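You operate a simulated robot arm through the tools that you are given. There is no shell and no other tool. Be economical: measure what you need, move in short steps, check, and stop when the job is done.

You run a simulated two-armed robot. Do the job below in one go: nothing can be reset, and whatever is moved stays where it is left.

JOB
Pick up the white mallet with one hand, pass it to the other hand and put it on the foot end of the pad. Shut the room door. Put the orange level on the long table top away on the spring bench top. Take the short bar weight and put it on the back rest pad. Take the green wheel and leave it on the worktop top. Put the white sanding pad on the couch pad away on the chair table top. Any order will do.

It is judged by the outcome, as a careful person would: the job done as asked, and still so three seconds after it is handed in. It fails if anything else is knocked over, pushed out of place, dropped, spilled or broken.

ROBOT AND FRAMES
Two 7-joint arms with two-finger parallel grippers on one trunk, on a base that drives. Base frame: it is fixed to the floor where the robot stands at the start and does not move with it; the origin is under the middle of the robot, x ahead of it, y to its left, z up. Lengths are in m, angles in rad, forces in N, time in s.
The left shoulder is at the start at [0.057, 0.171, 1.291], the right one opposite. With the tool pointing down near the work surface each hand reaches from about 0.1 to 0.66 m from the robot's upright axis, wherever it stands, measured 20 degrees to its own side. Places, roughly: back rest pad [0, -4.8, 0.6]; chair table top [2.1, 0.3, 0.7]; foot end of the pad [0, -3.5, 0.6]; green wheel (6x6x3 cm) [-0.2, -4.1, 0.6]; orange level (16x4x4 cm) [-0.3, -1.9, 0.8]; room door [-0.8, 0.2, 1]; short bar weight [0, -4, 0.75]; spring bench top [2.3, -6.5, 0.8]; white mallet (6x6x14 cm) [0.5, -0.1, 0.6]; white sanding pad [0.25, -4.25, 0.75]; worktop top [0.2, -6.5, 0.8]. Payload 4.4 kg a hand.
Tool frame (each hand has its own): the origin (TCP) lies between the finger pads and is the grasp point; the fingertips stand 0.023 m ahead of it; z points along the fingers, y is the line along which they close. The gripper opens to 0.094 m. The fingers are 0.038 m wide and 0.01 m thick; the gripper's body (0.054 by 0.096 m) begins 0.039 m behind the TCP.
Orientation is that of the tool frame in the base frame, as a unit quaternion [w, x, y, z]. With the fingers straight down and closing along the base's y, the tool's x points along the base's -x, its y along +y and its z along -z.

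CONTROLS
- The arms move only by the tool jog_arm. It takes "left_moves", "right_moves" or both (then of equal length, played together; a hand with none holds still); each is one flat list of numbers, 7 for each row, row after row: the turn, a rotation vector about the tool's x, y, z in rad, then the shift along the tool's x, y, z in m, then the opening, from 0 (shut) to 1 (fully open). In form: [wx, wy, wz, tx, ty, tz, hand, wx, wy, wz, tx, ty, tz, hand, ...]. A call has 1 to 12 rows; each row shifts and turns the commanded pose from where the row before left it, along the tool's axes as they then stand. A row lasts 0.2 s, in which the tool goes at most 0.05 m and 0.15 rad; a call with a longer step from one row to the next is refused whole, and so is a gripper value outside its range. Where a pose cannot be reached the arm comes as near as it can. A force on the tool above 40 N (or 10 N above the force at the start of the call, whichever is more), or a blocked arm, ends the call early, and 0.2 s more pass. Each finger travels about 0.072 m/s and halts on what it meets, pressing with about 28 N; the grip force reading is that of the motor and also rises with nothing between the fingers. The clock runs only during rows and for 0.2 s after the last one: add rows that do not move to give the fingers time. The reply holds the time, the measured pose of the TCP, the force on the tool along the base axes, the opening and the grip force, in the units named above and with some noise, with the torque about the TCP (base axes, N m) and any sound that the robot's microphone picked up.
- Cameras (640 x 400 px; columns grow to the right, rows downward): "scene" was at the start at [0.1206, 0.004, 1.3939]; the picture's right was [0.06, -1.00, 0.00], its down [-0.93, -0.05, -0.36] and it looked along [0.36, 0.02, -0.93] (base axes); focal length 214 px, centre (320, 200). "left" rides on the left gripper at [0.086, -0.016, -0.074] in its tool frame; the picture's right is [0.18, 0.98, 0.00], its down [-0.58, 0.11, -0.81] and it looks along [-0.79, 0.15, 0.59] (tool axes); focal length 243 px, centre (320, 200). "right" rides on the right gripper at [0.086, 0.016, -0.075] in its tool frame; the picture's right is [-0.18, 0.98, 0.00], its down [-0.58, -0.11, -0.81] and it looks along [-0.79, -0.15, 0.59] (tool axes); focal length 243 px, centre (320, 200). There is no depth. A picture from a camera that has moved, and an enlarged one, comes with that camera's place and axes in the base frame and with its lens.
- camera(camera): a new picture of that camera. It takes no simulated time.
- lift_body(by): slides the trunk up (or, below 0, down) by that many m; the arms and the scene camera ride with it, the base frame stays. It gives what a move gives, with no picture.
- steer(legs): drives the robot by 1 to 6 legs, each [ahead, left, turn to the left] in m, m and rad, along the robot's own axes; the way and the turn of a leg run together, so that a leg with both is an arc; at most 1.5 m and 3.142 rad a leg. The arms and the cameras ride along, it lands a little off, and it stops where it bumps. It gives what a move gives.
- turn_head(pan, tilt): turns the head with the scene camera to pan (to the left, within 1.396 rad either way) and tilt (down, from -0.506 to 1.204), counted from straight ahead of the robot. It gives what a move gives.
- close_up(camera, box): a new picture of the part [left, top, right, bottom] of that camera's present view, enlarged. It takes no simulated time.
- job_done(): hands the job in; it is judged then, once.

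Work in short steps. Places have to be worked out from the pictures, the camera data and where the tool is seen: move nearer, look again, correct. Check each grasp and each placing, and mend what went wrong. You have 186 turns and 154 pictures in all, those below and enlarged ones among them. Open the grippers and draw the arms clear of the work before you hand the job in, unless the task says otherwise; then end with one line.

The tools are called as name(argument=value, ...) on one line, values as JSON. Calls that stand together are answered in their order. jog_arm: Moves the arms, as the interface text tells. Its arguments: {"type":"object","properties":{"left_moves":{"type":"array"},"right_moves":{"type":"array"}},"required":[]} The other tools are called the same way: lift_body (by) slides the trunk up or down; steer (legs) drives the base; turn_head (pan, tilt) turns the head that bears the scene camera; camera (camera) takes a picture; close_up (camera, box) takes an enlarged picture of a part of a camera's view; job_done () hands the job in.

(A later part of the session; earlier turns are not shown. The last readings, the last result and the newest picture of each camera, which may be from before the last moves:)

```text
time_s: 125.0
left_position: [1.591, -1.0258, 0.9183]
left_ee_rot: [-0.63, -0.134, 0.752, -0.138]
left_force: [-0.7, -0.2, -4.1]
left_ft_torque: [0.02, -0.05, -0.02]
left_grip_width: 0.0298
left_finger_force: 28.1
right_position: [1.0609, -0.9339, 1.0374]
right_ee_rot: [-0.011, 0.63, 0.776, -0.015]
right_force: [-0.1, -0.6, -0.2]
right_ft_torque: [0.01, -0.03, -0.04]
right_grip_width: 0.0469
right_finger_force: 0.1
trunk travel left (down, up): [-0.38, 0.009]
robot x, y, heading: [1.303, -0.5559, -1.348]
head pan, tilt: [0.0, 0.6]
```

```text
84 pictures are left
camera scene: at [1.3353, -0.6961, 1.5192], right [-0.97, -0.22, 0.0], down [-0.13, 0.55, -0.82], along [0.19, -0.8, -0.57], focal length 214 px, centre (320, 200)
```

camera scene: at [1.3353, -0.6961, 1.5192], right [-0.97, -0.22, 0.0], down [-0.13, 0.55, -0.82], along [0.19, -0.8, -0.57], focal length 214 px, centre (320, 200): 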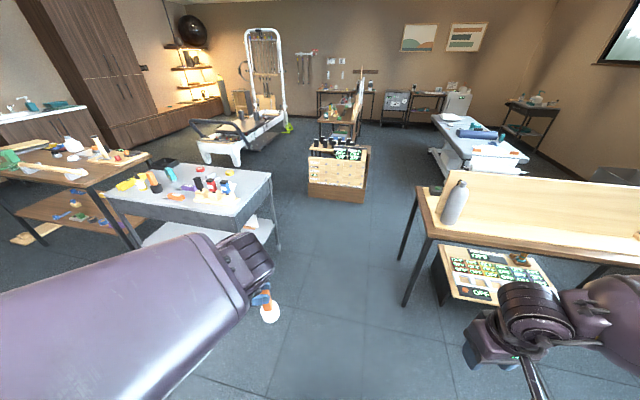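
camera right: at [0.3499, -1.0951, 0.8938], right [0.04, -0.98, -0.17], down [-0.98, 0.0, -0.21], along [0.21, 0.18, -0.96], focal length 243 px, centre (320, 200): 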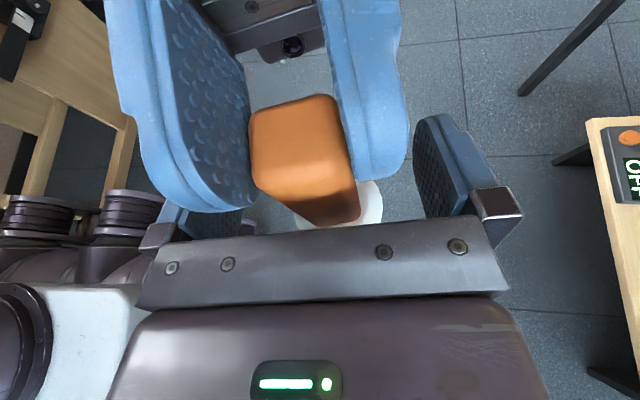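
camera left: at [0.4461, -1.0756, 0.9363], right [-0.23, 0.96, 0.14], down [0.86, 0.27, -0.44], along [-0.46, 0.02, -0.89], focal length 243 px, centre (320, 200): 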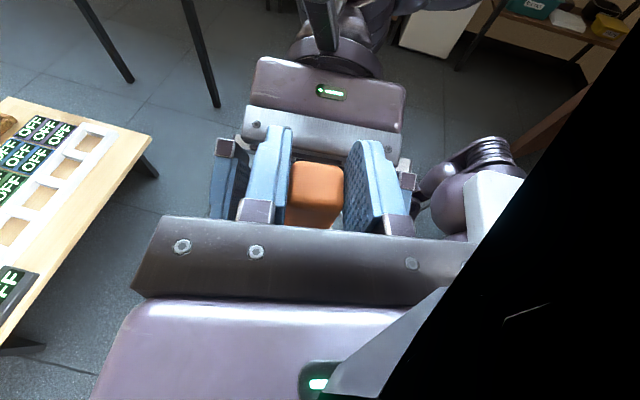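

Good overview. To slim the robot before going between table and couch, I lower the right hand nearly straight down so its elbow comes in.

jog_arm(right_moves=[0, 0, 0, 0, 0, 0.045, 0.5, 0, 0, 0, 0, 0, 0.045, 0.5, 0, 0, 0, 0, 0, 0.045, 0.5, 0, 0, 0, 0, 0, 0.045, 0.5, 0, 0, 0, 0, 0, 0.045, 0.5, 0, 0, 0, 0, 0, 0.045, 0.5, 0, 0, 0, 0, 0, 0.045, 0.5, 0, 0, 0, 0, 0, 0.03, 0.5])

turn_head(pan=-0.7, tilt=0.7)

camera(camera="scene")

```text
time_s: 126.8
left_position: [1.5915, -1.0261, 0.9188]
left_ee_rot: [-0.631, -0.134, 0.752, -0.138]
left_force: [-1.0, -0.2, -3.4]
left_ft_torque: [0.01, -0.02, 0.02]
left_grip_width: 0.0299
left_finger_force: 28.0
right_position: [1.0492, -0.9391, 0.6929]
right_ee_rot: [-0.011, 0.63, 0.777, -0.015]
right_force: [0.4, 0.2, 0.4]
right_ft_torque: [0.01, 0.03, -0.02]
right_grip_width: 0.0468
right_finger_force: 0.1
trunk travel left (down, up): [-0.38, 0.009]
robot x, y, heading: [1.3047, -0.5519, -1.342]
head pan, tilt: [0.0, 0.6]
```

```text
time_s: 127.8
left_position: [1.5925, -1.0266, 0.9181]
left_ee_rot: [-0.63, -0.134, 0.752, -0.137]
left_force: [0.6, -0.3, -3.0]
left_ft_torque: [0.02, 0.0, -0.01]
left_grip_width: 0.03
left_finger_force: 27.9
right_position: [1.0497, -0.9394, 0.6927]
right_ee_rot: [-0.012, 0.63, 0.776, -0.013]
right_force: [0.4, -0.2, 0.0]
right_ft_torque: [0.05, 0.02, -0.04]
right_grip_width: 0.0471
right_finger_force: 0.1
trunk travel left (down, up): [-0.38, 0.009]
robot x, y, heading: [1.3013, -0.5557, -1.343]
head pan, tilt: [-0.7, 0.7]
```

```text
83 pictures are left
camera scene: at [1.2769, -0.6857, 1.5106], right [-0.89, 0.45, 0.0], down [0.29, 0.57, -0.76], along [-0.35, -0.68, -0.64], focal length 214 px, centre (320, 200)
```

scene: 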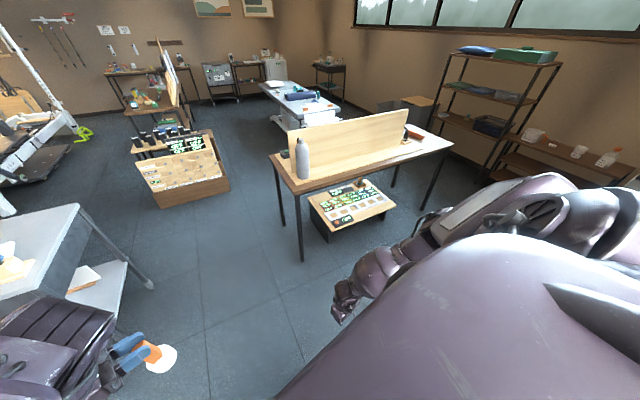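

Elbow is in. Now I drive through the left passage in legs and turn right toward the couch in the free area behind the table.

steer(legs=[[1.196, -0.154, 0], [0.517, -0.161, 0], [0, 0, -0.5], [0.317, -0.286, 0], [0, 0, -0.6]])

turn_head(pan=0.0, tilt=0.6)

camera(camera="scene")

```text
time_s: 142.4
left_position: [0.7599, -3.0024, 0.9187]
left_ee_rot: [-0.61, 0.275, 0.713, 0.208]
left_force: [-0.1, 0.2, -3.0]
left_ft_torque: [-0.02, -0.02, -0.03]
left_grip_width: 0.0299
left_finger_force: 28.3
right_position: [0.5846, -2.4813, 0.6927]
right_ee_rot: [-0.017, 0.941, 0.338, -0.006]
right_force: [-0.2, 0.3, 0.2]
right_ft_torque: [0.01, -0.02, 0.01]
right_grip_width: 0.0471
right_finger_force: 0.1
trunk travel left (down, up): [-0.38, 0.009]
robot x, y, heading: [1.0434, -2.5269, -2.434]
head pan, tilt: [-0.7, 0.7]
```

```text
time_s: 143.5
left_position: [0.7601, -3.0014, 0.9184]
left_ee_rot: [-0.611, 0.275, 0.713, 0.208]
left_force: [0.2, -0.7, -2.8]
left_ft_torque: [-0.03, -0.01, 0.02]
left_grip_width: 0.0297
left_finger_force: 27.9
right_position: [0.5848, -2.4803, 0.6921]
right_ee_rot: [-0.017, 0.941, 0.337, -0.007]
right_force: [0.4, 0.4, 1.3]
right_ft_torque: [-0.02, 0.02, 0.03]
right_grip_width: 0.0468
right_finger_force: 0.0
trunk travel left (down, up): [-0.38, 0.009]
robot x, y, heading: [1.0457, -2.5308, -2.429]
head pan, tilt: [0.0, 0.6]
```

```text
82 pictures are left
camera scene: at [0.9323, -2.6226, 1.5192], right [-0.65, 0.76, 0.0], down [0.43, 0.37, -0.82], along [-0.63, -0.54, -0.57], focal length 214 px, centre (320, 200)
```

scene: 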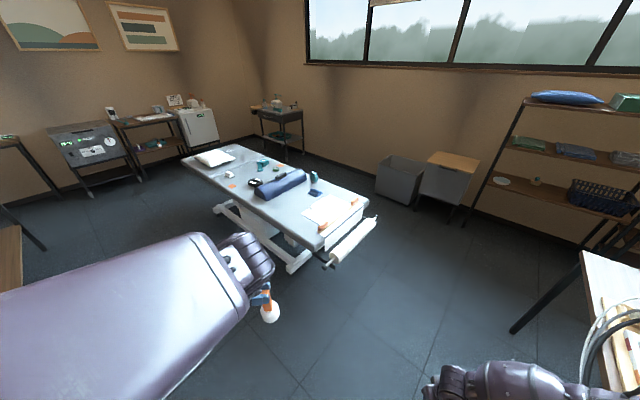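

The couch with its objects is in view. I enlarge to identify things.

close_up(camera="scene", box=[170, 135, 390, 275])

```text
2.86 times, centred on (280, 205) of scene
camera zoom: at [0.9323, -2.6226, 1.5192], right [-0.65, 0.76, 0.0], down [0.43, 0.37, -0.82], along [-0.63, -0.54, -0.57], focal length 613 px, centre (434, 186)
```

zoom: 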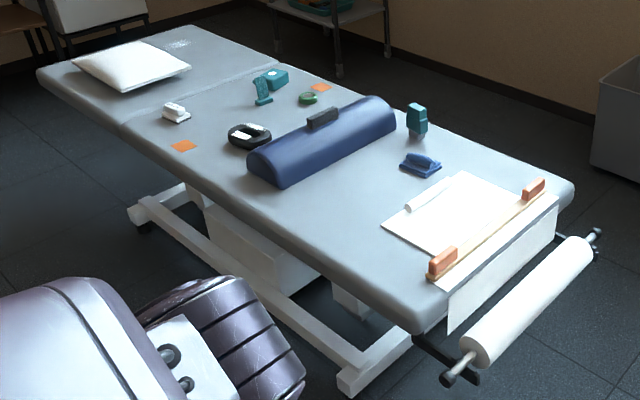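

I can identify the bolster with the bar weight on it, the green ring, the white sanding pad, and free pad space between bolster and paper at about (0.15, -3.57). I raise the right hand, turn to face the couch side-on and drive alongside it.

jog_arm(right_moves=[0, 0, 0, 0, 0, -0.045, 0.5, 0, 0, 0, 0, 0, -0.045, 0.5, 0, 0, 0, 0, 0, -0.045, 0.5, 0, 0, 0, 0, 0, -0.045, 0.5])

steer(legs=[[0, 0, -0.71], [0.28, 0.88, 0]])

camera(camera="scene")

camera(camera="left")

```text
time_s: 144.5
left_position: [0.7615, -3.003, 0.9183]
left_ee_rot: [-0.61, 0.275, 0.713, 0.209]
left_force: [0.2, -0.4, -3.2]
left_ft_torque: [-0.02, -0.01, -0.02]
left_grip_width: 0.03
left_finger_force: 27.4
right_position: [0.5904, -2.4857, 0.8728]
right_ee_rot: [-0.017, 0.941, 0.338, -0.006]
right_force: [0.0, 0.0, -0.1]
right_ft_torque: [0.02, 0.02, 0.01]
right_grip_width: 0.0472
right_finger_force: 0.0
trunk travel left (down, up): [-0.38, 0.009]
robot x, y, heading: [1.0411, -2.5281, -2.433]
head pan, tilt: [0.0, 0.6]
```

```text
time_s: 148.9
left_position: [0.4787, -2.8225, 0.9187]
left_ee_rot: [-0.5, 0.504, 0.574, 0.407]
left_force: [0.4, -0.8, -2.9]
left_ft_torque: [0.04, -0.01, 0.0]
left_grip_width: 0.0297
left_finger_force: 28.4
right_position: [0.685, -2.3183, 0.8718]
right_ee_rot: [-0.018, 1.0, -0.008, 0.001]
right_force: [0.2, -0.4, 0.3]
right_ft_torque: [-0.02, -0.02, -0.02]
right_grip_width: 0.0468
right_finger_force: 0.1
trunk travel left (down, up): [-0.38, 0.009]
robot x, y, heading: [1.0043, -2.6465, -3.139]
head pan, tilt: [0.0, 0.6]
stopped in leg 2: the robot was blocked; the commanded pose is now the measured one
```

```text
80 pictures are left
camera scene: at [0.8554, -2.6455, 1.5191], right [0.0, 1.0, 0.0], down [0.57, 0.0, -0.82], along [-0.82, 0.0, -0.57], focal length 214 px, centre (320, 200)
```

scene: 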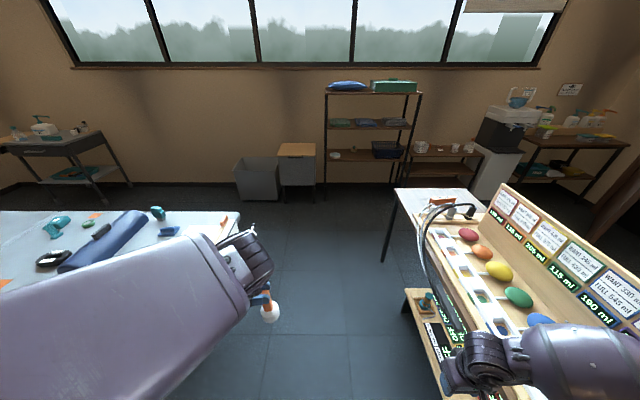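

```text
79 pictures are left
camera left: at [0.4761, -2.8822, 1.0155], right [0.97, 0.19, 0.14], down [0.23, -0.87, -0.44], along [0.04, 0.46, -0.89], focal length 243 px, centre (320, 200)
```

left: 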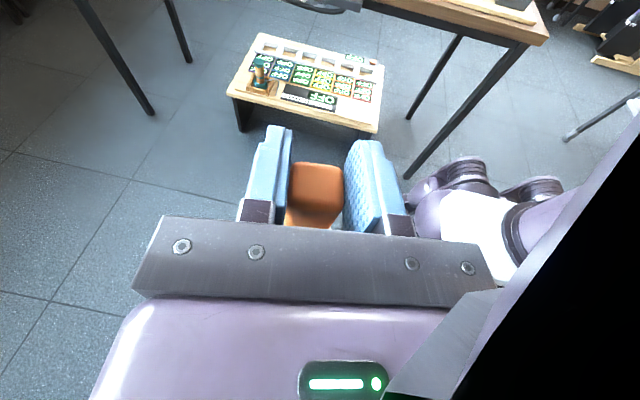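

The base was blocked shortly into the leg, probably near the box. I look to the left side.

turn_head(pan=1.39, tilt=0.9)

camera(camera="scene")

turn_head(pan=-1.0, tilt=0.9)

camera(camera="scene")

```text
time_s: 150.4
left_position: [0.4794, -2.8216, 0.9179]
left_ee_rot: [-0.501, 0.504, 0.574, 0.406]
left_force: [-0.6, -0.6, -4.2]
left_ft_torque: [-0.02, 0.01, -0.03]
left_grip_width: 0.0298
left_finger_force: 28.2
right_position: [0.6863, -2.3174, 0.8731]
right_ee_rot: [-0.018, 1.0, -0.01, 0.0]
right_force: [0.1, 0.2, 0.2]
right_ft_torque: [0.0, 0.03, 0.03]
right_grip_width: 0.0471
right_finger_force: 0.1
trunk travel left (down, up): [-0.38, 0.009]
robot x, y, heading: [1.0046, -2.6437, -3.144]
head pan, tilt: [1.389, 0.901]
```

```text
78 pictures are left
camera scene: at [0.9312, -2.7187, 1.4944], right [-0.98, 0.18, 0.0], down [0.14, 0.77, -0.62], along [-0.11, -0.61, -0.78], focal length 214 px, centre (320, 200)
```

scene: 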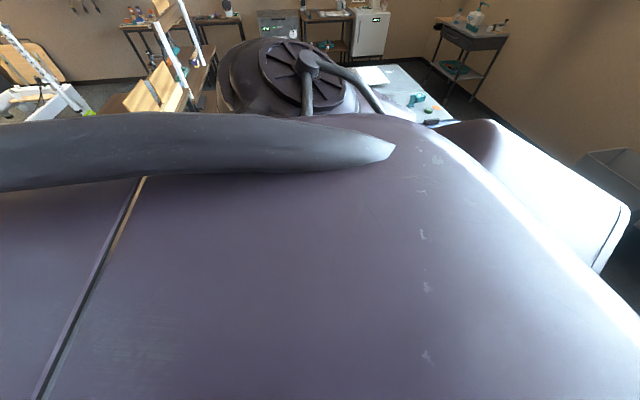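

```text
time_s: 152.6
left_position: [0.4797, -2.8216, 0.9177]
left_ee_rot: [-0.5, 0.505, 0.573, 0.407]
left_force: [0.8, 0.4, -3.8]
left_ft_torque: [-0.02, -0.03, -0.01]
left_grip_width: 0.03
left_finger_force: 27.9
right_position: [0.6859, -2.3161, 0.8711]
right_ee_rot: [-0.019, 1.0, -0.009, 0.0]
right_force: [-0.3, 0.0, 0.2]
right_ft_torque: [-0.03, -0.01, -0.04]
right_grip_width: 0.047
right_finger_force: 0.0
trunk travel left (down, up): [-0.38, 0.009]
robot x, y, heading: [1.0031, -2.6434, -3.141]
head pan, tilt: [-1.0, 0.901]
```

```text
77 pictures are left
camera scene: at [0.9037, -2.581, 1.4944], right [0.84, 0.54, 0.0], down [0.43, -0.66, -0.62], along [-0.34, 0.52, -0.78], focal length 214 px, centre (320, 200)
```

scene: 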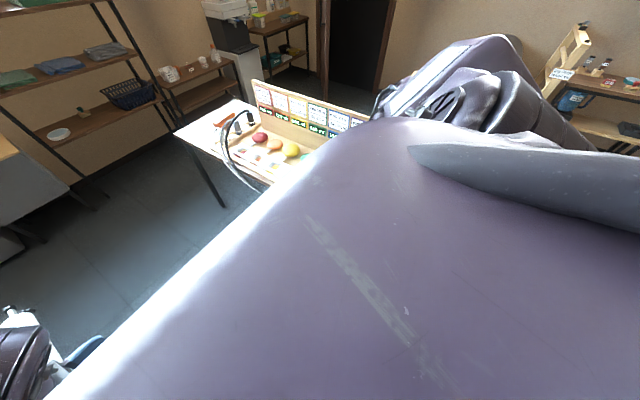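

The base touched the box corner, I think. I back off a little, go ahead to x≈0.74, then sidestep along the couch.

steer(legs=[[0, -0.03, 0], [0.265, 0, 0], [0, 0.4, 0], [0, 0.39, 0]])

turn_head(pan=0, tilt=0.8)

camera(camera="scene")

```text
time_s: 162.2
left_position: [0.2258, -3.5848, 0.9177]
left_ee_rot: [-0.502, 0.503, 0.575, 0.406]
left_force: [-0.2, 0.0, -3.3]
left_ft_torque: [0.02, -0.04, 0.0]
left_grip_width: 0.0298
left_finger_force: 27.8
right_position: [0.4283, -3.0789, 0.8709]
right_ee_rot: [-0.018, 1.0, -0.004, -0.001]
right_force: [-0.1, -0.3, -0.5]
right_ft_torque: [0.01, 0.02, 0.0]
right_grip_width: 0.0472
right_finger_force: 0.0
trunk travel left (down, up): [-0.38, 0.009]
robot x, y, heading: [0.7478, -3.4053, -3.135]
head pan, tilt: [-1.0, 0.901]
```

```text
time_s: 163.5
left_position: [0.2252, -3.5831, 0.9187]
left_ee_rot: [-0.502, 0.503, 0.575, 0.405]
left_force: [-0.1, -0.2, -2.9]
left_ft_torque: [-0.03, -0.05, 0.03]
left_grip_width: 0.0299
left_finger_force: 28.5
right_position: [0.4293, -3.0782, 0.8718]
right_ee_rot: [-0.019, 1.0, -0.005, 0.001]
right_force: [-0.3, 0.0, 0.1]
right_ft_torque: [0.02, -0.01, 0.03]
right_grip_width: 0.0471
right_finger_force: 0.0
trunk travel left (down, up): [-0.38, 0.009]
robot x, y, heading: [0.7471, -3.4011, -3.135]
head pan, tilt: [0.0, 0.799]
```

```text
76 pictures are left
camera scene: at [0.609, -3.4049, 1.5023], right [-0.01, 1.0, 0.0], down [0.72, 0.01, -0.7], along [-0.7, -0.01, -0.72], focal length 214 px, centre (320, 200)
```

scene: 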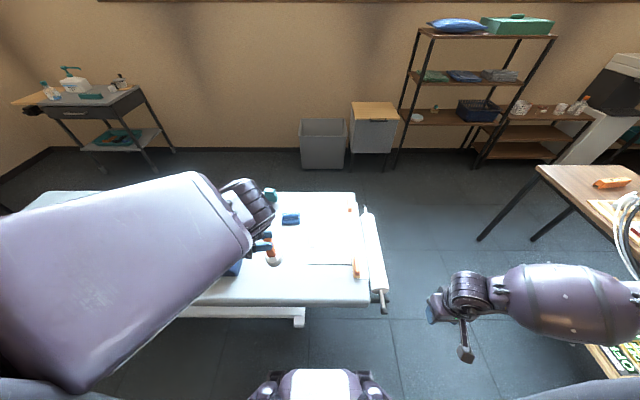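

The mallet hangs over the pad at (0.22, -3.57), but the wrist would foul the bolster when lowered. I shift 15 cm toward the foot end and lower the trunk to its first height.

steer(legs=[[-0.02, -0.15, 0]])

lift_body(by=-0.08)

camera(camera="scene")

camera(camera="left")

```text
time_s: 165.5
left_position: [0.2442, -3.4337, 0.9194]
left_ee_rot: [-0.502, 0.503, 0.576, 0.405]
left_force: [-0.2, -1.1, -2.7]
left_ft_torque: [-0.06, -0.02, 0.01]
left_grip_width: 0.0297
left_finger_force: 28.1
right_position: [0.447, -2.9288, 0.871]
right_ee_rot: [-0.018, 1.0, -0.005, 0.0]
right_force: [-0.7, -0.2, 0.1]
right_ft_torque: [-0.06, 0.0, -0.02]
right_grip_width: 0.0467
right_finger_force: 0.0
trunk travel left (down, up): [-0.38, 0.009]
robot x, y, heading: [0.766, -3.2537, -3.131]
head pan, tilt: [0.0, 0.799]
```

```text
time_s: 166.6
left_position: [0.2442, -3.4345, 0.8392]
left_ee_rot: [-0.502, 0.503, 0.576, 0.404]
left_force: [0.4, 0.0, -3.1]
left_ft_torque: [-0.02, 0.02, 0.01]
left_grip_width: 0.0297
left_finger_force: 28.6
right_position: [0.4472, -2.9295, 0.7914]
right_ee_rot: [-0.019, 1.0, -0.005, 0.001]
right_force: [0.6, 0.2, -0.3]
right_ft_torque: [0.03, 0.01, -0.07]
right_grip_width: 0.047
right_finger_force: 0.1
trunk travel left (down, up): [-0.3, 0.089]
robot x, y, heading: [0.7673, -3.2526, -3.13]
head pan, tilt: [0.0, 0.799]
```

```text
75 pictures are left
camera scene: at [0.6196, -3.2556, 1.4217], right [-0.01, 1.0, 0.0], down [0.72, 0.01, -0.7], along [-0.7, -0.01, -0.72], focal length 214 px, centre (320, 200)
```

scene: 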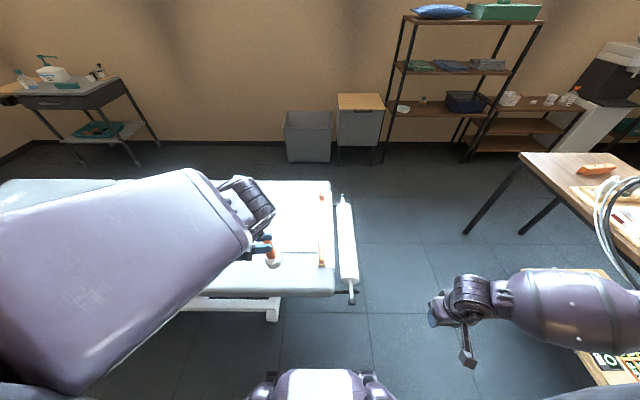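

```text
74 pictures are left
camera left: at [0.2412, -3.4944, 0.9364], right [0.97, 0.2, 0.14], down [0.24, -0.87, -0.44], along [0.04, 0.46, -0.89], focal length 243 px, centre (320, 200)
```

left: 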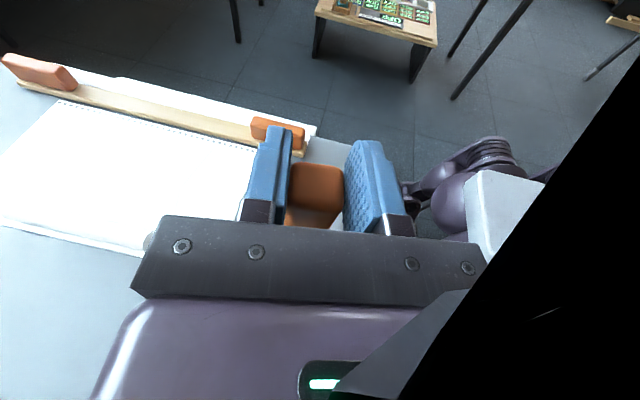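

Position over bare pad is good. I lower the left hand 7.5 cm.

jog_arm(left_moves=[0, 0, 0, -0.0147, 0.001, 0.0027, 0, 0, 0, 0, -0.0147, 0.001, 0.0027, 0, 0, 0, 0, -0.0147, 0.001, 0.0027, 0, 0, 0, 0, -0.0147, 0.001, 0.0027, 0, 0, 0, 0, -0.0147, 0.001, 0.0027, 0])

close_up(camera="scene", box=[200, 200, 360, 310])

```text
time_s: 167.7
left_position: [0.2429, -3.4209, 0.7793]
left_ee_rot: [-0.564, 0.412, 0.585, 0.412]
left_force: [0.1, 0.7, -4.0]
left_ft_torque: [-0.05, -0.03, -0.02]
left_grip_width: 0.0295
left_finger_force: 27.9
right_position: [0.4473, -2.9287, 0.7928]
right_ee_rot: [-0.019, 1.0, -0.005, 0.0]
right_force: [-0.1, 0.1, -0.8]
right_ft_torque: [-0.01, 0.01, -0.01]
right_grip_width: 0.0471
right_finger_force: 0.1
trunk travel left (down, up): [-0.3, 0.089]
robot x, y, heading: [0.7709, -3.2557, -3.137]
head pan, tilt: [0.0, 0.799]
stopped in row 5 (left hand): the arm was blocked; the commanded pose is now the measured one
```

```text
3.64 times, centred on (280, 255) of scene
camera zoom: at [0.6188, -3.256, 1.4215], right [-0.01, 1.0, 0.0], down [0.72, 0.01, -0.7], along [-0.7, -0.01, -0.72], focal length 780 px, centre (466, 0)
```

zoom: 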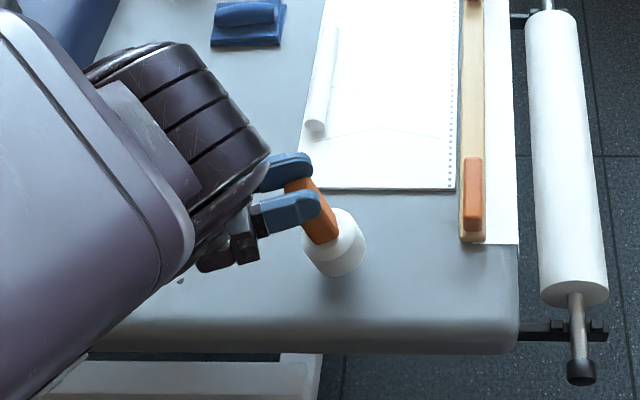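

The mallet leans about 9° now after a wrist change. I correct the tilt and go down in small steps.

jog_arm(left_moves=[0, -0.05, 0, 0, 0, 0, 0, 0, -0.05, 0, 0, 0, 0, 0, 0, -0.04, 0, -0.005, 0, 0, 0, 0, 0, 0, -0.008, 0, 0.001, 0])

```text
time_s: 168.9
left_position: [0.2288, -3.4481, 0.7757]
left_ee_rot: [-0.564, 0.382, 0.635, 0.364]
left_force: [-0.2, -1.6, -3.4]
left_ft_torque: [0.01, -0.03, 0.01]
left_grip_width: 0.03
left_finger_force: 27.9
right_position: [0.4463, -2.9291, 0.791]
right_ee_rot: [-0.019, 1.0, -0.006, 0.0]
right_force: [0.0, 0.3, 0.4]
right_ft_torque: [0.01, -0.02, -0.03]
right_grip_width: 0.0469
right_finger_force: 0.0
trunk travel left (down, up): [-0.3, 0.089]
robot x, y, heading: [0.7681, -3.2556, -3.133]
head pan, tilt: [0.0, 0.799]
stopped in row 4 (left hand): the arm was blocked; the commanded pose is now the measured one
```

Lean is under 6° now. I lower the last bit with the trunk instead of the arm.

lift_body(by=-0.02)

close_up(camera="scene", box=[200, 200, 360, 310])

```text
time_s: 169.4
left_position: [0.2418, -3.4747, 0.7498]
left_ee_rot: [-0.639, 0.208, 0.653, 0.35]
left_force: [3.8, -5.1, 4.9]
left_ft_torque: [-0.7, -0.24, 0.08]
left_grip_width: 0.0302
left_finger_force: 28.1
right_position: [0.4465, -2.9303, 0.7757]
right_ee_rot: [-0.018, 1.0, -0.006, 0.002]
right_force: [-1.3, 0.0, -1.0]
right_ft_torque: [0.03, -0.01, -0.02]
right_grip_width: 0.0469
right_finger_force: 0.1
trunk travel left (down, up): [-0.287, 0.102]
robot x, y, heading: [0.7704, -3.256, -3.126]
head pan, tilt: [0.0, 0.799]
stopped: the arm was blocked; the commanded pose is now the measured one
```

```text
3.64 times, centred on (280, 255) of scene
camera zoom: at [0.612, -3.257, 1.4068], right [-0.01, 1.0, 0.0], down [0.72, 0.01, -0.7], along [-0.7, -0.01, -0.72], focal length 780 px, centre (466, 0)
```

zoom: 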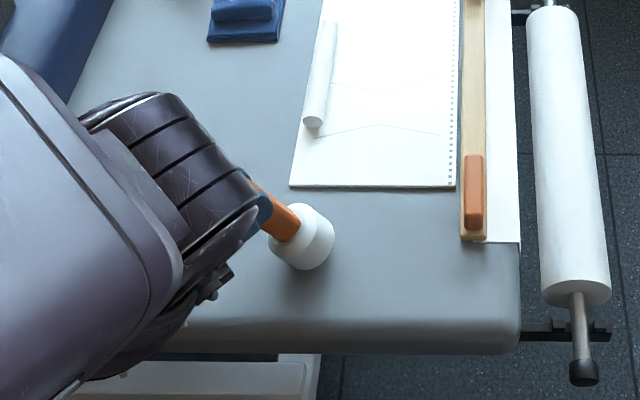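

The drift tilted the mallet to ~19°, its rim touches the pad. I rotate it back upright while raising 1 cm.

jog_arm(left_moves=[0, 0, 0, 0.012, 0.002, 0, 0, 0.011, -0.079, 0.076, 0, 0, 0, 0, 0.011, -0.079, 0.076, 0, 0, 0, 0, 0.011, -0.079, 0.076, 0, 0, 0, 0])

close_up(camera="scene", box=[200, 200, 360, 310])

```text
time_s: 170.3
left_position: [0.2375, -3.5565, 0.7706]
left_ee_rot: [-0.644, 0.199, 0.711, 0.199]
left_force: [0.4, -0.5, -4.3]
left_ft_torque: [-0.05, -0.06, -0.01]
left_grip_width: 0.0297
left_finger_force: 27.4
right_position: [0.4468, -2.9301, 0.7773]
right_ee_rot: [-0.018, 1.0, -0.005, 0.002]
right_force: [-0.2, -0.5, -0.3]
right_ft_torque: [0.02, -0.02, -0.01]
right_grip_width: 0.0471
right_finger_force: 0.0
trunk travel left (down, up): [-0.287, 0.102]
robot x, y, heading: [0.7706, -3.2539, -3.133]
head pan, tilt: [0.0, 0.799]
stopped in row 4 (left hand): the arm was blocked; the commanded pose is now the measured one
```

```text
3.64 times, centred on (280, 255) of scene
camera zoom: at [0.6135, -3.2562, 1.4076], right [-0.01, 1.0, 0.0], down [0.72, 0.01, -0.7], along [-0.7, -0.01, -0.72], focal length 780 px, centre (466, 0)
```

zoom: 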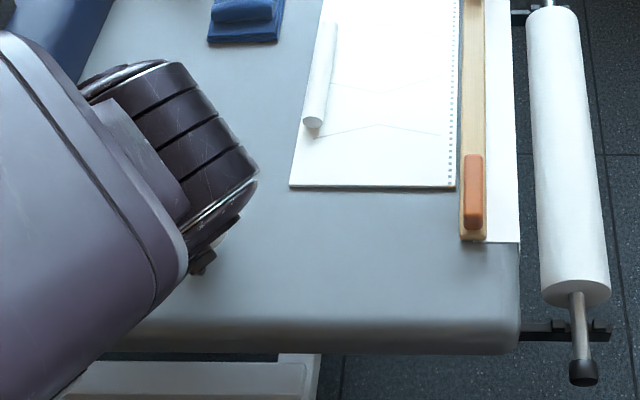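

Upright within 6° again at about (0.22, -3.54), 2 cm above the pad. I lower gently in tiny steps.

jog_arm(left_moves=[0, 0, 0, -0.005, 0, 0, 0, 0, 0, 0, -0.005, 0, 0, 0, 0, 0, 0, -0.005, 0, 0, 0])

```text
time_s: 171.1
left_position: [0.243, -3.5553, 0.7518]
left_ee_rot: [-0.658, 0.149, 0.711, 0.198]
left_force: [0.3, -0.4, -2.6]
left_ft_torque: [-0.09, -0.07, -0.02]
left_grip_width: 0.0297
left_finger_force: 27.6
right_position: [0.4478, -2.9301, 0.7781]
right_ee_rot: [-0.018, 1.0, -0.005, 0.002]
right_force: [-0.2, 0.4, -0.4]
right_ft_torque: [0.02, -0.01, -0.01]
right_grip_width: 0.047
right_finger_force: 0.1
trunk travel left (down, up): [-0.287, 0.102]
robot x, y, heading: [0.7687, -3.2568, -3.129]
head pan, tilt: [0.0, 0.799]
```

The rim should be touching now. I go down 3 mm more and open the left fingers.

jog_arm(left_moves=[0, 0, 0, -0.003, 0, 0, 0, 0, 0, 0, 0, 0, 0, 0.3, 0, 0, 0, 0, 0, 0, 0.5, 0, 0, 0, 0, 0, 0, 1, 0, 0, 0, 0, 0, 0, 1, 0, 0, 0, 0, 0, 0, 1])

camera(camera="left")

close_up(camera="scene", box=[200, 200, 360, 310])

```text
time_s: 171.6
left_position: [0.2415, -3.5641, 0.7522]
left_ee_rot: [-0.668, 0.13, 0.708, 0.19]
left_force: [1.6, 0.3, -0.2]
left_ft_torque: [0.01, -0.15, -0.03]
left_grip_width: 0.0298
left_finger_force: 28.3
right_position: [0.4465, -2.9307, 0.7775]
right_ee_rot: [-0.018, 1.0, -0.004, 0.003]
right_force: [-0.3, -0.2, 0.6]
right_ft_torque: [0.02, -0.04, 0.0]
right_grip_width: 0.0471
right_finger_force: 0.0
trunk travel left (down, up): [-0.287, 0.102]
robot x, y, heading: [0.7664, -3.2568, -3.132]
head pan, tilt: [0.0, 0.799]
stopped in row 2 (left hand): the arm was blocked; the commanded pose is now the measured one
```

```text
70 pictures are left
camera left: at [0.2948, -3.6188, 0.839], right [0.42, 0.87, 0.28], down [0.81, -0.22, -0.54], along [-0.41, 0.45, -0.8], focal length 243 px, centre (320, 200)
```

left: 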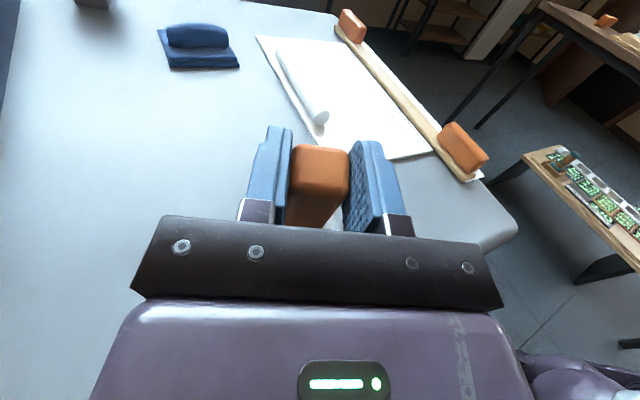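

```text
3.64 times, centred on (280, 255) of scene
camera zoom: at [0.6126, -3.2566, 1.4073], right [-0.01, 1.0, 0.0], down [0.72, 0.01, -0.7], along [-0.7, -0.01, -0.72], focal length 780 px, centre (466, 0)
```

zoom: 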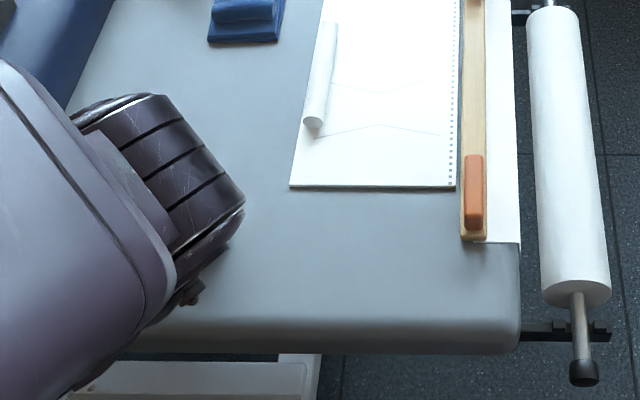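

Force shows the pad carries the mallet. I open without moving.

jog_arm(left_moves=[0, 0, 0, 0, 0, 0, 0.5, 0, 0, 0, 0, 0, 0, 1, 0, 0, 0, 0, 0, 0, 1, 0, 0, 0, 0, 0, 0, 1, 0, 0, 0, 0, 0, 0, 1])

camera(camera="left")

```text
time_s: 172.8
left_position: [0.2425, -3.5654, 0.7517]
left_ee_rot: [-0.668, 0.131, 0.708, 0.189]
left_force: [0.2, 0.6, -0.1]
left_ft_torque: [-0.01, -0.03, 0.02]
left_grip_width: 0.0939
left_finger_force: 0.0
right_position: [0.4466, -2.9298, 0.7783]
right_ee_rot: [-0.018, 1.0, -0.005, 0.002]
right_force: [0.5, 0.3, 0.3]
right_ft_torque: [0.01, 0.0, 0.02]
right_grip_width: 0.0471
right_finger_force: 0.2
trunk travel left (down, up): [-0.287, 0.102]
robot x, y, heading: [0.769, -3.2558, -3.133]
head pan, tilt: [0.0, 0.799]
```

```text
68 pictures are left
camera left: at [0.2961, -3.6189, 0.8392], right [0.42, 0.87, 0.27], down [0.81, -0.22, -0.54], along [-0.41, 0.45, -0.8], focal length 243 px, centre (320, 200)
```

left: 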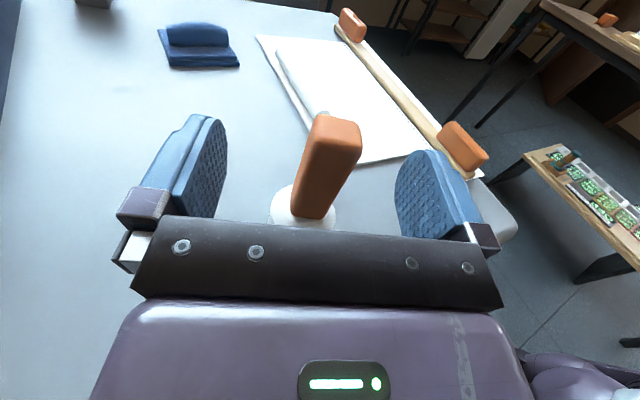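

The mallet stands upright on the pad. I lift the trunk to raise the open fingers clear above it.

lift_body(by=0.1)

camera(camera="left")

```text
time_s: 173.3
left_position: [0.2663, -3.5839, 0.7644]
left_ee_rot: [-0.687, 0.01, 0.708, 0.166]
left_force: [0.6, 0.8, 0.1]
left_ft_torque: [0.02, 0.01, -0.01]
left_grip_width: 0.094
left_finger_force: 0.2
right_position: [0.4448, -2.9299, 0.8057]
right_ee_rot: [-0.018, 1.0, -0.005, -0.002]
right_force: [-0.8, -0.1, -0.4]
right_ft_torque: [0.01, -0.03, 0.02]
right_grip_width: 0.0472
right_finger_force: 0.1
trunk travel left (down, up): [-0.312, 0.076]
robot x, y, heading: [0.7665, -3.255, -3.129]
head pan, tilt: [0.0, 0.799]
stopped: the arm was blocked; the commanded pose is now the measured one
```

```text
67 pictures are left
camera left: at [0.329, -3.6366, 0.8445], right [0.23, 0.89, 0.4], down [0.84, 0.03, -0.54], along [-0.49, 0.46, -0.74], focal length 243 px, centre (320, 200)
```

left: 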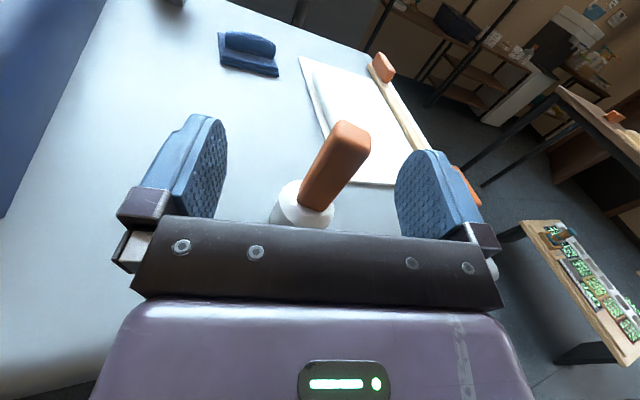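

I draw the left hand back along its fingers and up.

jog_arm(left_moves=[0, 0, 0, 0.005, 0, -0.02, 1, 0, 0, 0, 0.01, 0, -0.03, 1, 0, 0, 0, 0.02, 0, -0.03, 1, 0, 0, 0, 0.03, 0, -0.02, 1])

lift_body(by=0.07)

camera(camera="scene")

```text
time_s: 174.0
left_position: [0.3326, -3.6523, 0.7832]
left_ee_rot: [0.707, 0.078, -0.694, -0.113]
left_force: [-0.2, -0.4, -0.3]
left_ft_torque: [0.03, -0.01, 0.01]
left_grip_width: 0.0939
left_finger_force: 0.0
right_position: [0.4453, -2.9296, 0.8056]
right_ee_rot: [-0.018, 1.0, -0.004, -0.001]
right_force: [0.4, -0.2, 0.3]
right_ft_torque: [0.03, 0.02, 0.01]
right_grip_width: 0.0469
right_finger_force: 0.1
trunk travel left (down, up): [-0.312, 0.076]
robot x, y, heading: [0.7679, -3.2542, -3.132]
head pan, tilt: [0.0, 0.799]
stopped in row 3 (left hand): the arm was blocked; the commanded pose is now the measured one
```

```text
time_s: 174.6
left_position: [0.3606, -3.7003, 0.803]
left_ee_rot: [0.722, 0.18, -0.666, -0.053]
left_force: [0.0, 0.5, -0.4]
left_ft_torque: [0.01, -0.03, -0.01]
left_grip_width: 0.0941
left_finger_force: 0.0
right_position: [0.4448, -2.9289, 0.8275]
right_ee_rot: [-0.019, 1.0, -0.005, -0.004]
right_force: [0.6, -0.6, 0.3]
right_ft_torque: [-0.02, 0.0, 0.0]
right_grip_width: 0.0471
right_finger_force: 0.0
trunk travel left (down, up): [-0.333, 0.055]
robot x, y, heading: [0.7658, -3.2556, -3.125]
head pan, tilt: [0.0, 0.799]
stopped: the arm was blocked; the commanded pose is now the measured one
```

```text
66 pictures are left
camera scene: at [0.6269, -3.2566, 1.4565], right [-0.01, 1.0, 0.0], down [0.72, 0.01, -0.7], along [-0.7, -0.01, -0.72], focal length 214 px, centre (320, 200)
```

scene: 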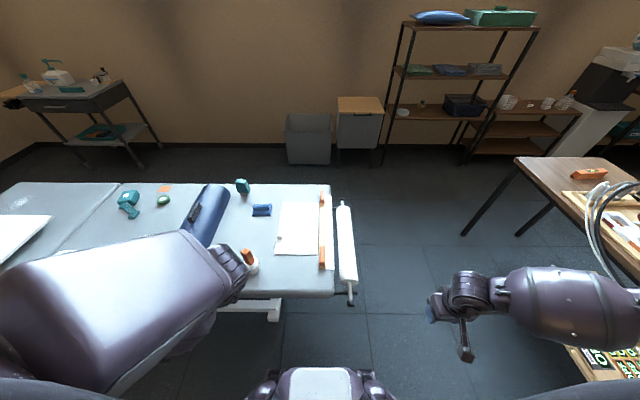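

The mallet stands well clear. I pull the left hand up and back further so it can stay idle.

jog_arm(left_moves=[0, 0, 0, 0.02, -0.01, -0.03, 1, 0, 0, 0, 0.03, -0.01, -0.03, 1, 0, 0, 0, 0.04, 0, -0.01, 1, 0, 0, 0, 0.04, 0, -0.01, 1, 0, 0, 0, 0.04, 0, 0, 1, 0, 0, 0, 0.04, 0, 0, 1, 0, 0, 0, 0.04, 0, 0, 1])

lift_body(by=0.05)

camera(camera="scene")

```text
time_s: 175.1
left_position: [0.4455, -3.7585, 0.8366]
left_ee_rot: [0.735, 0.268, -0.622, 0.011]
left_force: [0.2, -1.1, 0.2]
left_ft_torque: [-0.02, 0.04, 0.0]
left_grip_width: 0.094
left_finger_force: 0.1
right_position: [0.4441, -2.9294, 0.8262]
right_ee_rot: [-0.019, 1.0, -0.006, -0.003]
right_force: [0.8, 0.4, 0.1]
right_ft_torque: [0.01, 0.01, 0.02]
right_grip_width: 0.047
right_finger_force: 0.0
trunk travel left (down, up): [-0.333, 0.055]
robot x, y, heading: [0.7651, -3.2547, -3.134]
head pan, tilt: [0.0, 0.799]
stopped in row 2 (left hand): the arm was blocked; the commanded pose is now the measured one
```

```text
time_s: 175.6
left_position: [0.4773, -3.7955, 0.8606]
left_ee_rot: [0.745, 0.368, -0.551, 0.08]
left_force: [-0.4, -1.0, 0.5]
left_ft_torque: [-0.01, 0.02, 0.02]
left_grip_width: 0.0944
left_finger_force: 0.1
right_position: [0.4442, -2.9296, 0.8431]
right_ee_rot: [-0.018, 1.0, -0.005, -0.003]
right_force: [0.2, -0.1, -0.2]
right_ft_torque: [0.0, -0.02, -0.01]
right_grip_width: 0.0469
right_finger_force: 0.1
trunk travel left (down, up): [-0.35, 0.039]
robot x, y, heading: [0.7669, -3.2519, -3.132]
head pan, tilt: [0.0, 0.799]
stopped: the arm was blocked; the commanded pose is now the measured one
```

```text
65 pictures are left
camera scene: at [0.6276, -3.2561, 1.4732], right [-0.01, 1.0, 0.0], down [0.72, 0.01, -0.7], along [-0.7, -0.01, -0.72], focal length 214 px, centre (320, 200)
```

scene: 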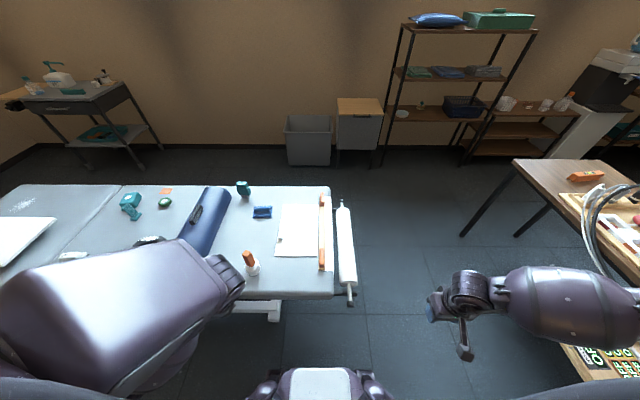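

The left hand is clear. Next, the bar weight on the bolster at about (0.03, -3.78): I drive along the couch so the right arm faces it.

steer(legs=[[0, 0.7, 0], [0.13, 0, 0]])

turn_head(pan=-0.3, tilt=0.9)

camera(camera="scene")

camera(camera="right")

```text
time_s: 183.2
left_position: [0.3669, -4.5152, 0.8587]
left_ee_rot: [0.742, 0.37, -0.552, 0.087]
left_force: [-0.3, -0.1, 0.2]
left_ft_torque: [-0.02, 0.0, 0.03]
left_grip_width: 0.094
left_finger_force: 0.1
right_position: [0.3224, -3.6476, 0.8423]
right_ee_rot: [-0.018, 1.0, -0.003, -0.004]
right_force: [0.0, -0.2, -1.0]
right_ft_torque: [0.01, 0.01, -0.01]
right_grip_width: 0.0472
right_finger_force: 0.0
trunk travel left (down, up): [-0.35, 0.039]
robot x, y, heading: [0.6464, -3.9741, -3.127]
head pan, tilt: [0.0, 0.799]
```

```text
time_s: 184.0
left_position: [0.3663, -4.518, 0.8603]
left_ee_rot: [0.744, 0.368, -0.551, 0.087]
left_force: [-0.5, 0.0, 0.2]
left_ft_torque: [-0.01, 0.0, 0.03]
left_grip_width: 0.0939
left_finger_force: 0.0
right_position: [0.3242, -3.6474, 0.8443]
right_ee_rot: [-0.019, 1.0, -0.002, -0.004]
right_force: [-0.1, -0.9, 0.2]
right_ft_torque: [0.02, 0.0, 0.0]
right_grip_width: 0.0472
right_finger_force: 0.0
trunk travel left (down, up): [-0.35, 0.039]
robot x, y, heading: [0.6459, -3.9682, -3.124]
head pan, tilt: [-0.3, 0.901]
```

```text
64 pictures are left
camera scene: at [0.5171, -3.9507, 1.4649], right [0.28, 0.96, 0.0], down [0.75, -0.22, -0.62], along [-0.6, 0.17, -0.78], focal length 214 px, centre (320, 200)
```

scene: 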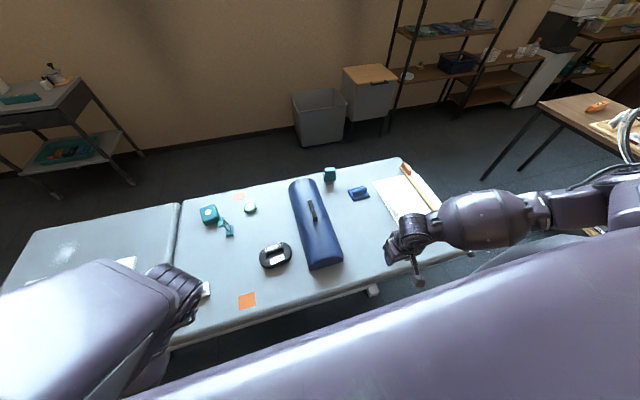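

```text
63 pictures are left
camera right: at [0.41, -3.6659, 0.9179], right [-0.19, -0.98, -0.03], down [-0.57, 0.08, 0.81], along [-0.8, 0.17, -0.58], focal length 243 px, centre (320, 200)
```

right: 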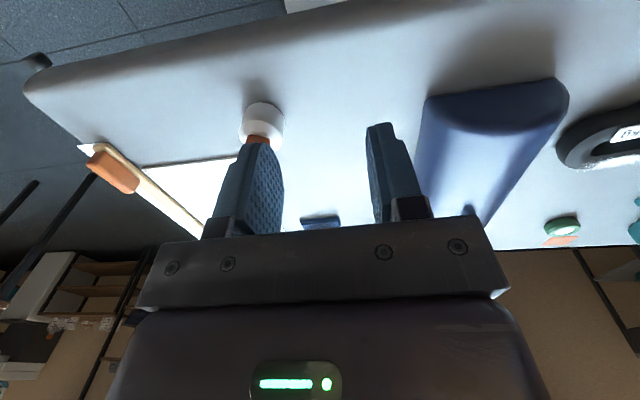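

The bar lies along x on top of the bolster, around (0.03, -3.84). I enlarge it before grasping.

close_up(camera="scene", box=[195, 160, 355, 280])

```text
3.33 times, centred on (275, 220) of scene
camera zoom: at [0.5171, -3.9507, 1.4649], right [0.28, 0.96, 0.0], down [0.75, -0.22, -0.62], along [-0.6, 0.17, -0.78], focal length 715 px, centre (470, 133)
```

zoom: 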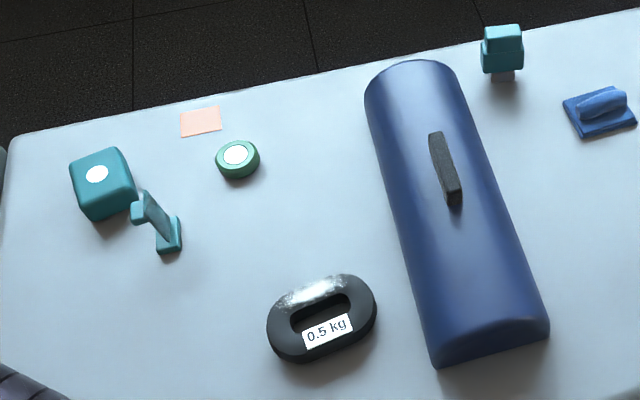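

The short bar sits on the bolster top. I move the open right hand above it.

jog_arm(right_moves=[0, 0, 0, -0.037, 0.0241, -0.004, 0.8, 0, 0, 0, -0.037, 0.0241, -0.004, 0.8, 0, 0, 0, -0.037, 0.0241, -0.004, 0.8, 0, 0, 0, -0.037, 0.0241, -0.004, 0.8, 0, 0, 0, -0.037, 0.0241, -0.004, 0.8, 0, 0, 0, -0.037, 0.0241, -0.004, 0.8, 0, 0, 0, -0.037, 0.0241, -0.004, 0.8, 0, 0, 0, -0.037, 0.0241, -0.004, 0.8])

camera(camera="right")

```text
time_s: 185.8
left_position: [0.3656, -4.5188, 0.8598]
left_ee_rot: [0.744, 0.368, -0.551, 0.087]
left_force: [0.4, -0.2, 0.3]
left_ft_torque: [0.0, -0.02, -0.01]
left_grip_width: 0.0943
left_finger_force: 0.1
right_position: [0.0276, -3.843, 0.8698]
right_ee_rot: [-0.018, 1.0, -0.003, -0.004]
right_force: [-0.4, -0.2, -0.5]
right_ft_torque: [0.02, 0.01, -0.04]
right_grip_width: 0.0751
right_finger_force: 0.1
trunk travel left (down, up): [-0.35, 0.039]
robot x, y, heading: [0.6484, -3.9737, -3.121]
head pan, tilt: [-0.3, 0.901]
```

```text
61 pictures are left
camera right: at [0.1144, -3.8618, 0.9446], right [-0.19, -0.98, -0.04], down [-0.58, 0.08, 0.81], along [-0.8, 0.17, -0.58], focal length 243 px, centre (320, 200)
```

right: 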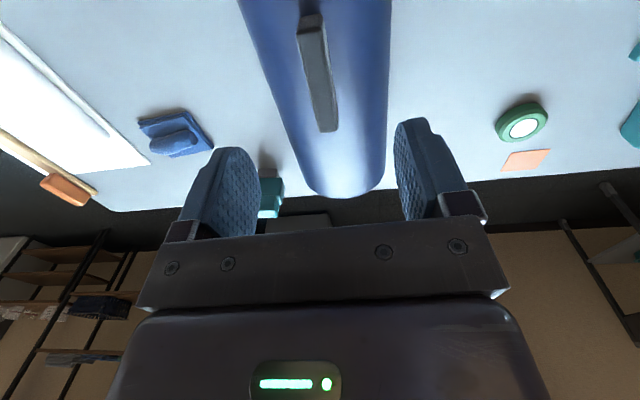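

Bar centre about (0.012, -3.838). I correct, narrow the opening and descend to z≈0.79.

jog_arm(right_moves=[0, 0, 0, -0.016, -0.005, 0.02, 0.65, 0, 0, 0, 0, 0, 0.03, 0.6, 0, 0, 0, 0, 0, 0.03, 0.6])

camera(camera="right")

```text
time_s: 186.6
left_position: [0.3671, -4.5175, 0.8596]
left_ee_rot: [0.743, 0.369, -0.551, 0.088]
left_force: [0.4, -0.2, -0.4]
left_ft_torque: [0.0, 0.01, 0.01]
left_grip_width: 0.0938
left_finger_force: 0.1
right_position: [0.0107, -3.8322, 0.7914]
right_ee_rot: [-0.018, 1.0, -0.003, -0.004]
right_force: [0.0, 0.0, 0.4]
right_ft_torque: [0.0, -0.04, -0.02]
right_grip_width: 0.0565
right_finger_force: 0.0
trunk travel left (down, up): [-0.35, 0.039]
robot x, y, heading: [0.6477, -3.9746, -3.123]
head pan, tilt: [-0.3, 0.901]
```

```text
60 pictures are left
camera right: at [0.0978, -3.8512, 0.8658], right [-0.19, -0.98, -0.03], down [-0.58, 0.08, 0.81], along [-0.8, 0.17, -0.58], focal length 243 px, centre (320, 200)
```

right: 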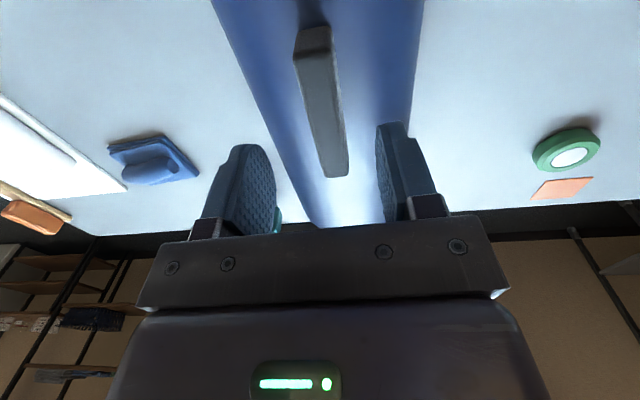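

From two heights the bar's top is at z≈0.735, centre (0.002, -3.833). I descend to 0.742, check force, then close.

jog_arm(right_moves=[0, 0, 0, -0.008, 0.001, 0.02, 0.6, 0, 0, 0, 0, 0, 0.02, 0.6, 0, 0, 0, 0, 0, 0.009, 0.6])

camera(camera="right")

```text
time_s: 187.4
left_position: [0.3664, -4.5195, 0.8601]
left_ee_rot: [0.744, 0.368, -0.551, 0.087]
left_force: [0.4, -0.3, 0.0]
left_ft_torque: [-0.03, 0.01, -0.01]
left_grip_width: 0.0936
left_finger_force: 0.0
right_position: [0.0072, -3.8311, 0.7557]
right_ee_rot: [-0.018, 1.0, -0.003, -0.003]
right_force: [0.2, 0.0, -0.2]
right_ft_torque: [0.01, -0.01, 0.01]
right_grip_width: 0.0565
right_finger_force: 0.0
right hand out of reach, approached as far as the arm can: row 2, 3
trunk travel left (down, up): [-0.35, 0.039]
robot x, y, heading: [0.6476, -3.9726, -3.127]
head pan, tilt: [-0.3, 0.901]
```

```text
59 pictures are left
camera right: at [0.0948, -3.8491, 0.8299], right [-0.19, -0.98, -0.03], down [-0.58, 0.08, 0.81], along [-0.8, 0.17, -0.58], focal length 243 px, centre (320, 200)
```

right: 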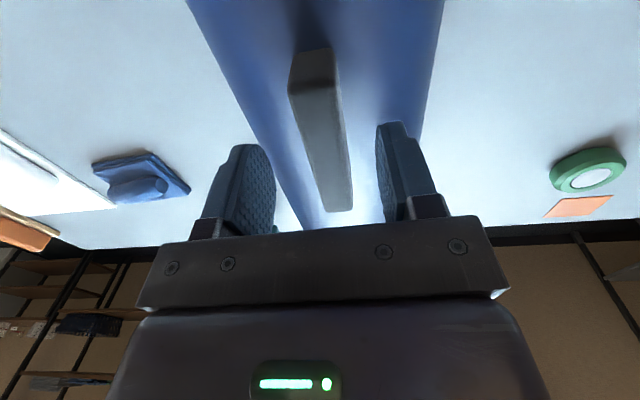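

Arm is at its reach limit; I lower with the trunk by 2 cm instead.

lift_body(by=-0.02)

jog_arm(right_moves=[0, 0, 0, 0, 0, 0, 0.4, 0, 0, 0, 0, 0, 0, 0.1, 0, 0, 0, 0, 0, 0, 0, 0, 0, 0, 0, 0, 0, 0, 0, 0, 0, 0, 0, 0, 0])

camera(camera="right")

```text
time_s: 187.8
left_position: [0.4208, -4.5545, 0.8507]
left_ee_rot: [0.735, 0.48, -0.446, 0.174]
left_force: [-0.8, -0.4, -0.6]
left_ft_torque: [-0.02, 0.02, 0.02]
left_grip_width: 0.094
left_finger_force: 0.0
right_position: [0.0074, -3.8299, 0.7442]
right_ee_rot: [-0.019, 1.0, -0.002, -0.002]
right_force: [0.0, -0.3, -0.8]
right_ft_torque: [0.03, 0.02, 0.01]
right_grip_width: 0.0563
right_finger_force: 0.0
trunk travel left (down, up): [-0.339, 0.049]
robot x, y, heading: [0.6492, -3.9728, -3.123]
head pan, tilt: [-0.3, 0.901]
stopped: the arm was blocked; the commanded pose is now the measured one
```

```text
time_s: 189.0
left_position: [0.4258, -4.554, 0.8514]
left_ee_rot: [0.734, 0.48, -0.446, 0.177]
left_force: [1.0, 0.3, -0.3]
left_ft_torque: [0.01, -0.02, 0.02]
left_grip_width: 0.0939
left_finger_force: 0.1
right_position: [0.0085, -3.8295, 0.7455]
right_ee_rot: [-0.019, 1.0, -0.002, -0.003]
right_force: [0.0, -1.0, -0.3]
right_ft_torque: [-0.37, 0.09, 0.26]
right_grip_width: 0.022
right_finger_force: 27.9
trunk travel left (down, up): [-0.339, 0.049]
robot x, y, heading: [0.6452, -3.9719, -3.126]
head pan, tilt: [-0.3, 0.901]
```

```text
58 pictures are left
camera right: at [0.0957, -3.8486, 0.8194], right [-0.19, -0.98, -0.04], down [-0.58, 0.08, 0.81], along [-0.8, 0.17, -0.58], focal length 243 px, centre (320, 200)
```

right: 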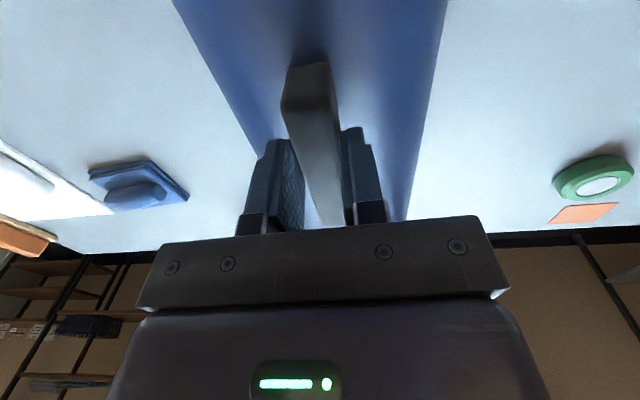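

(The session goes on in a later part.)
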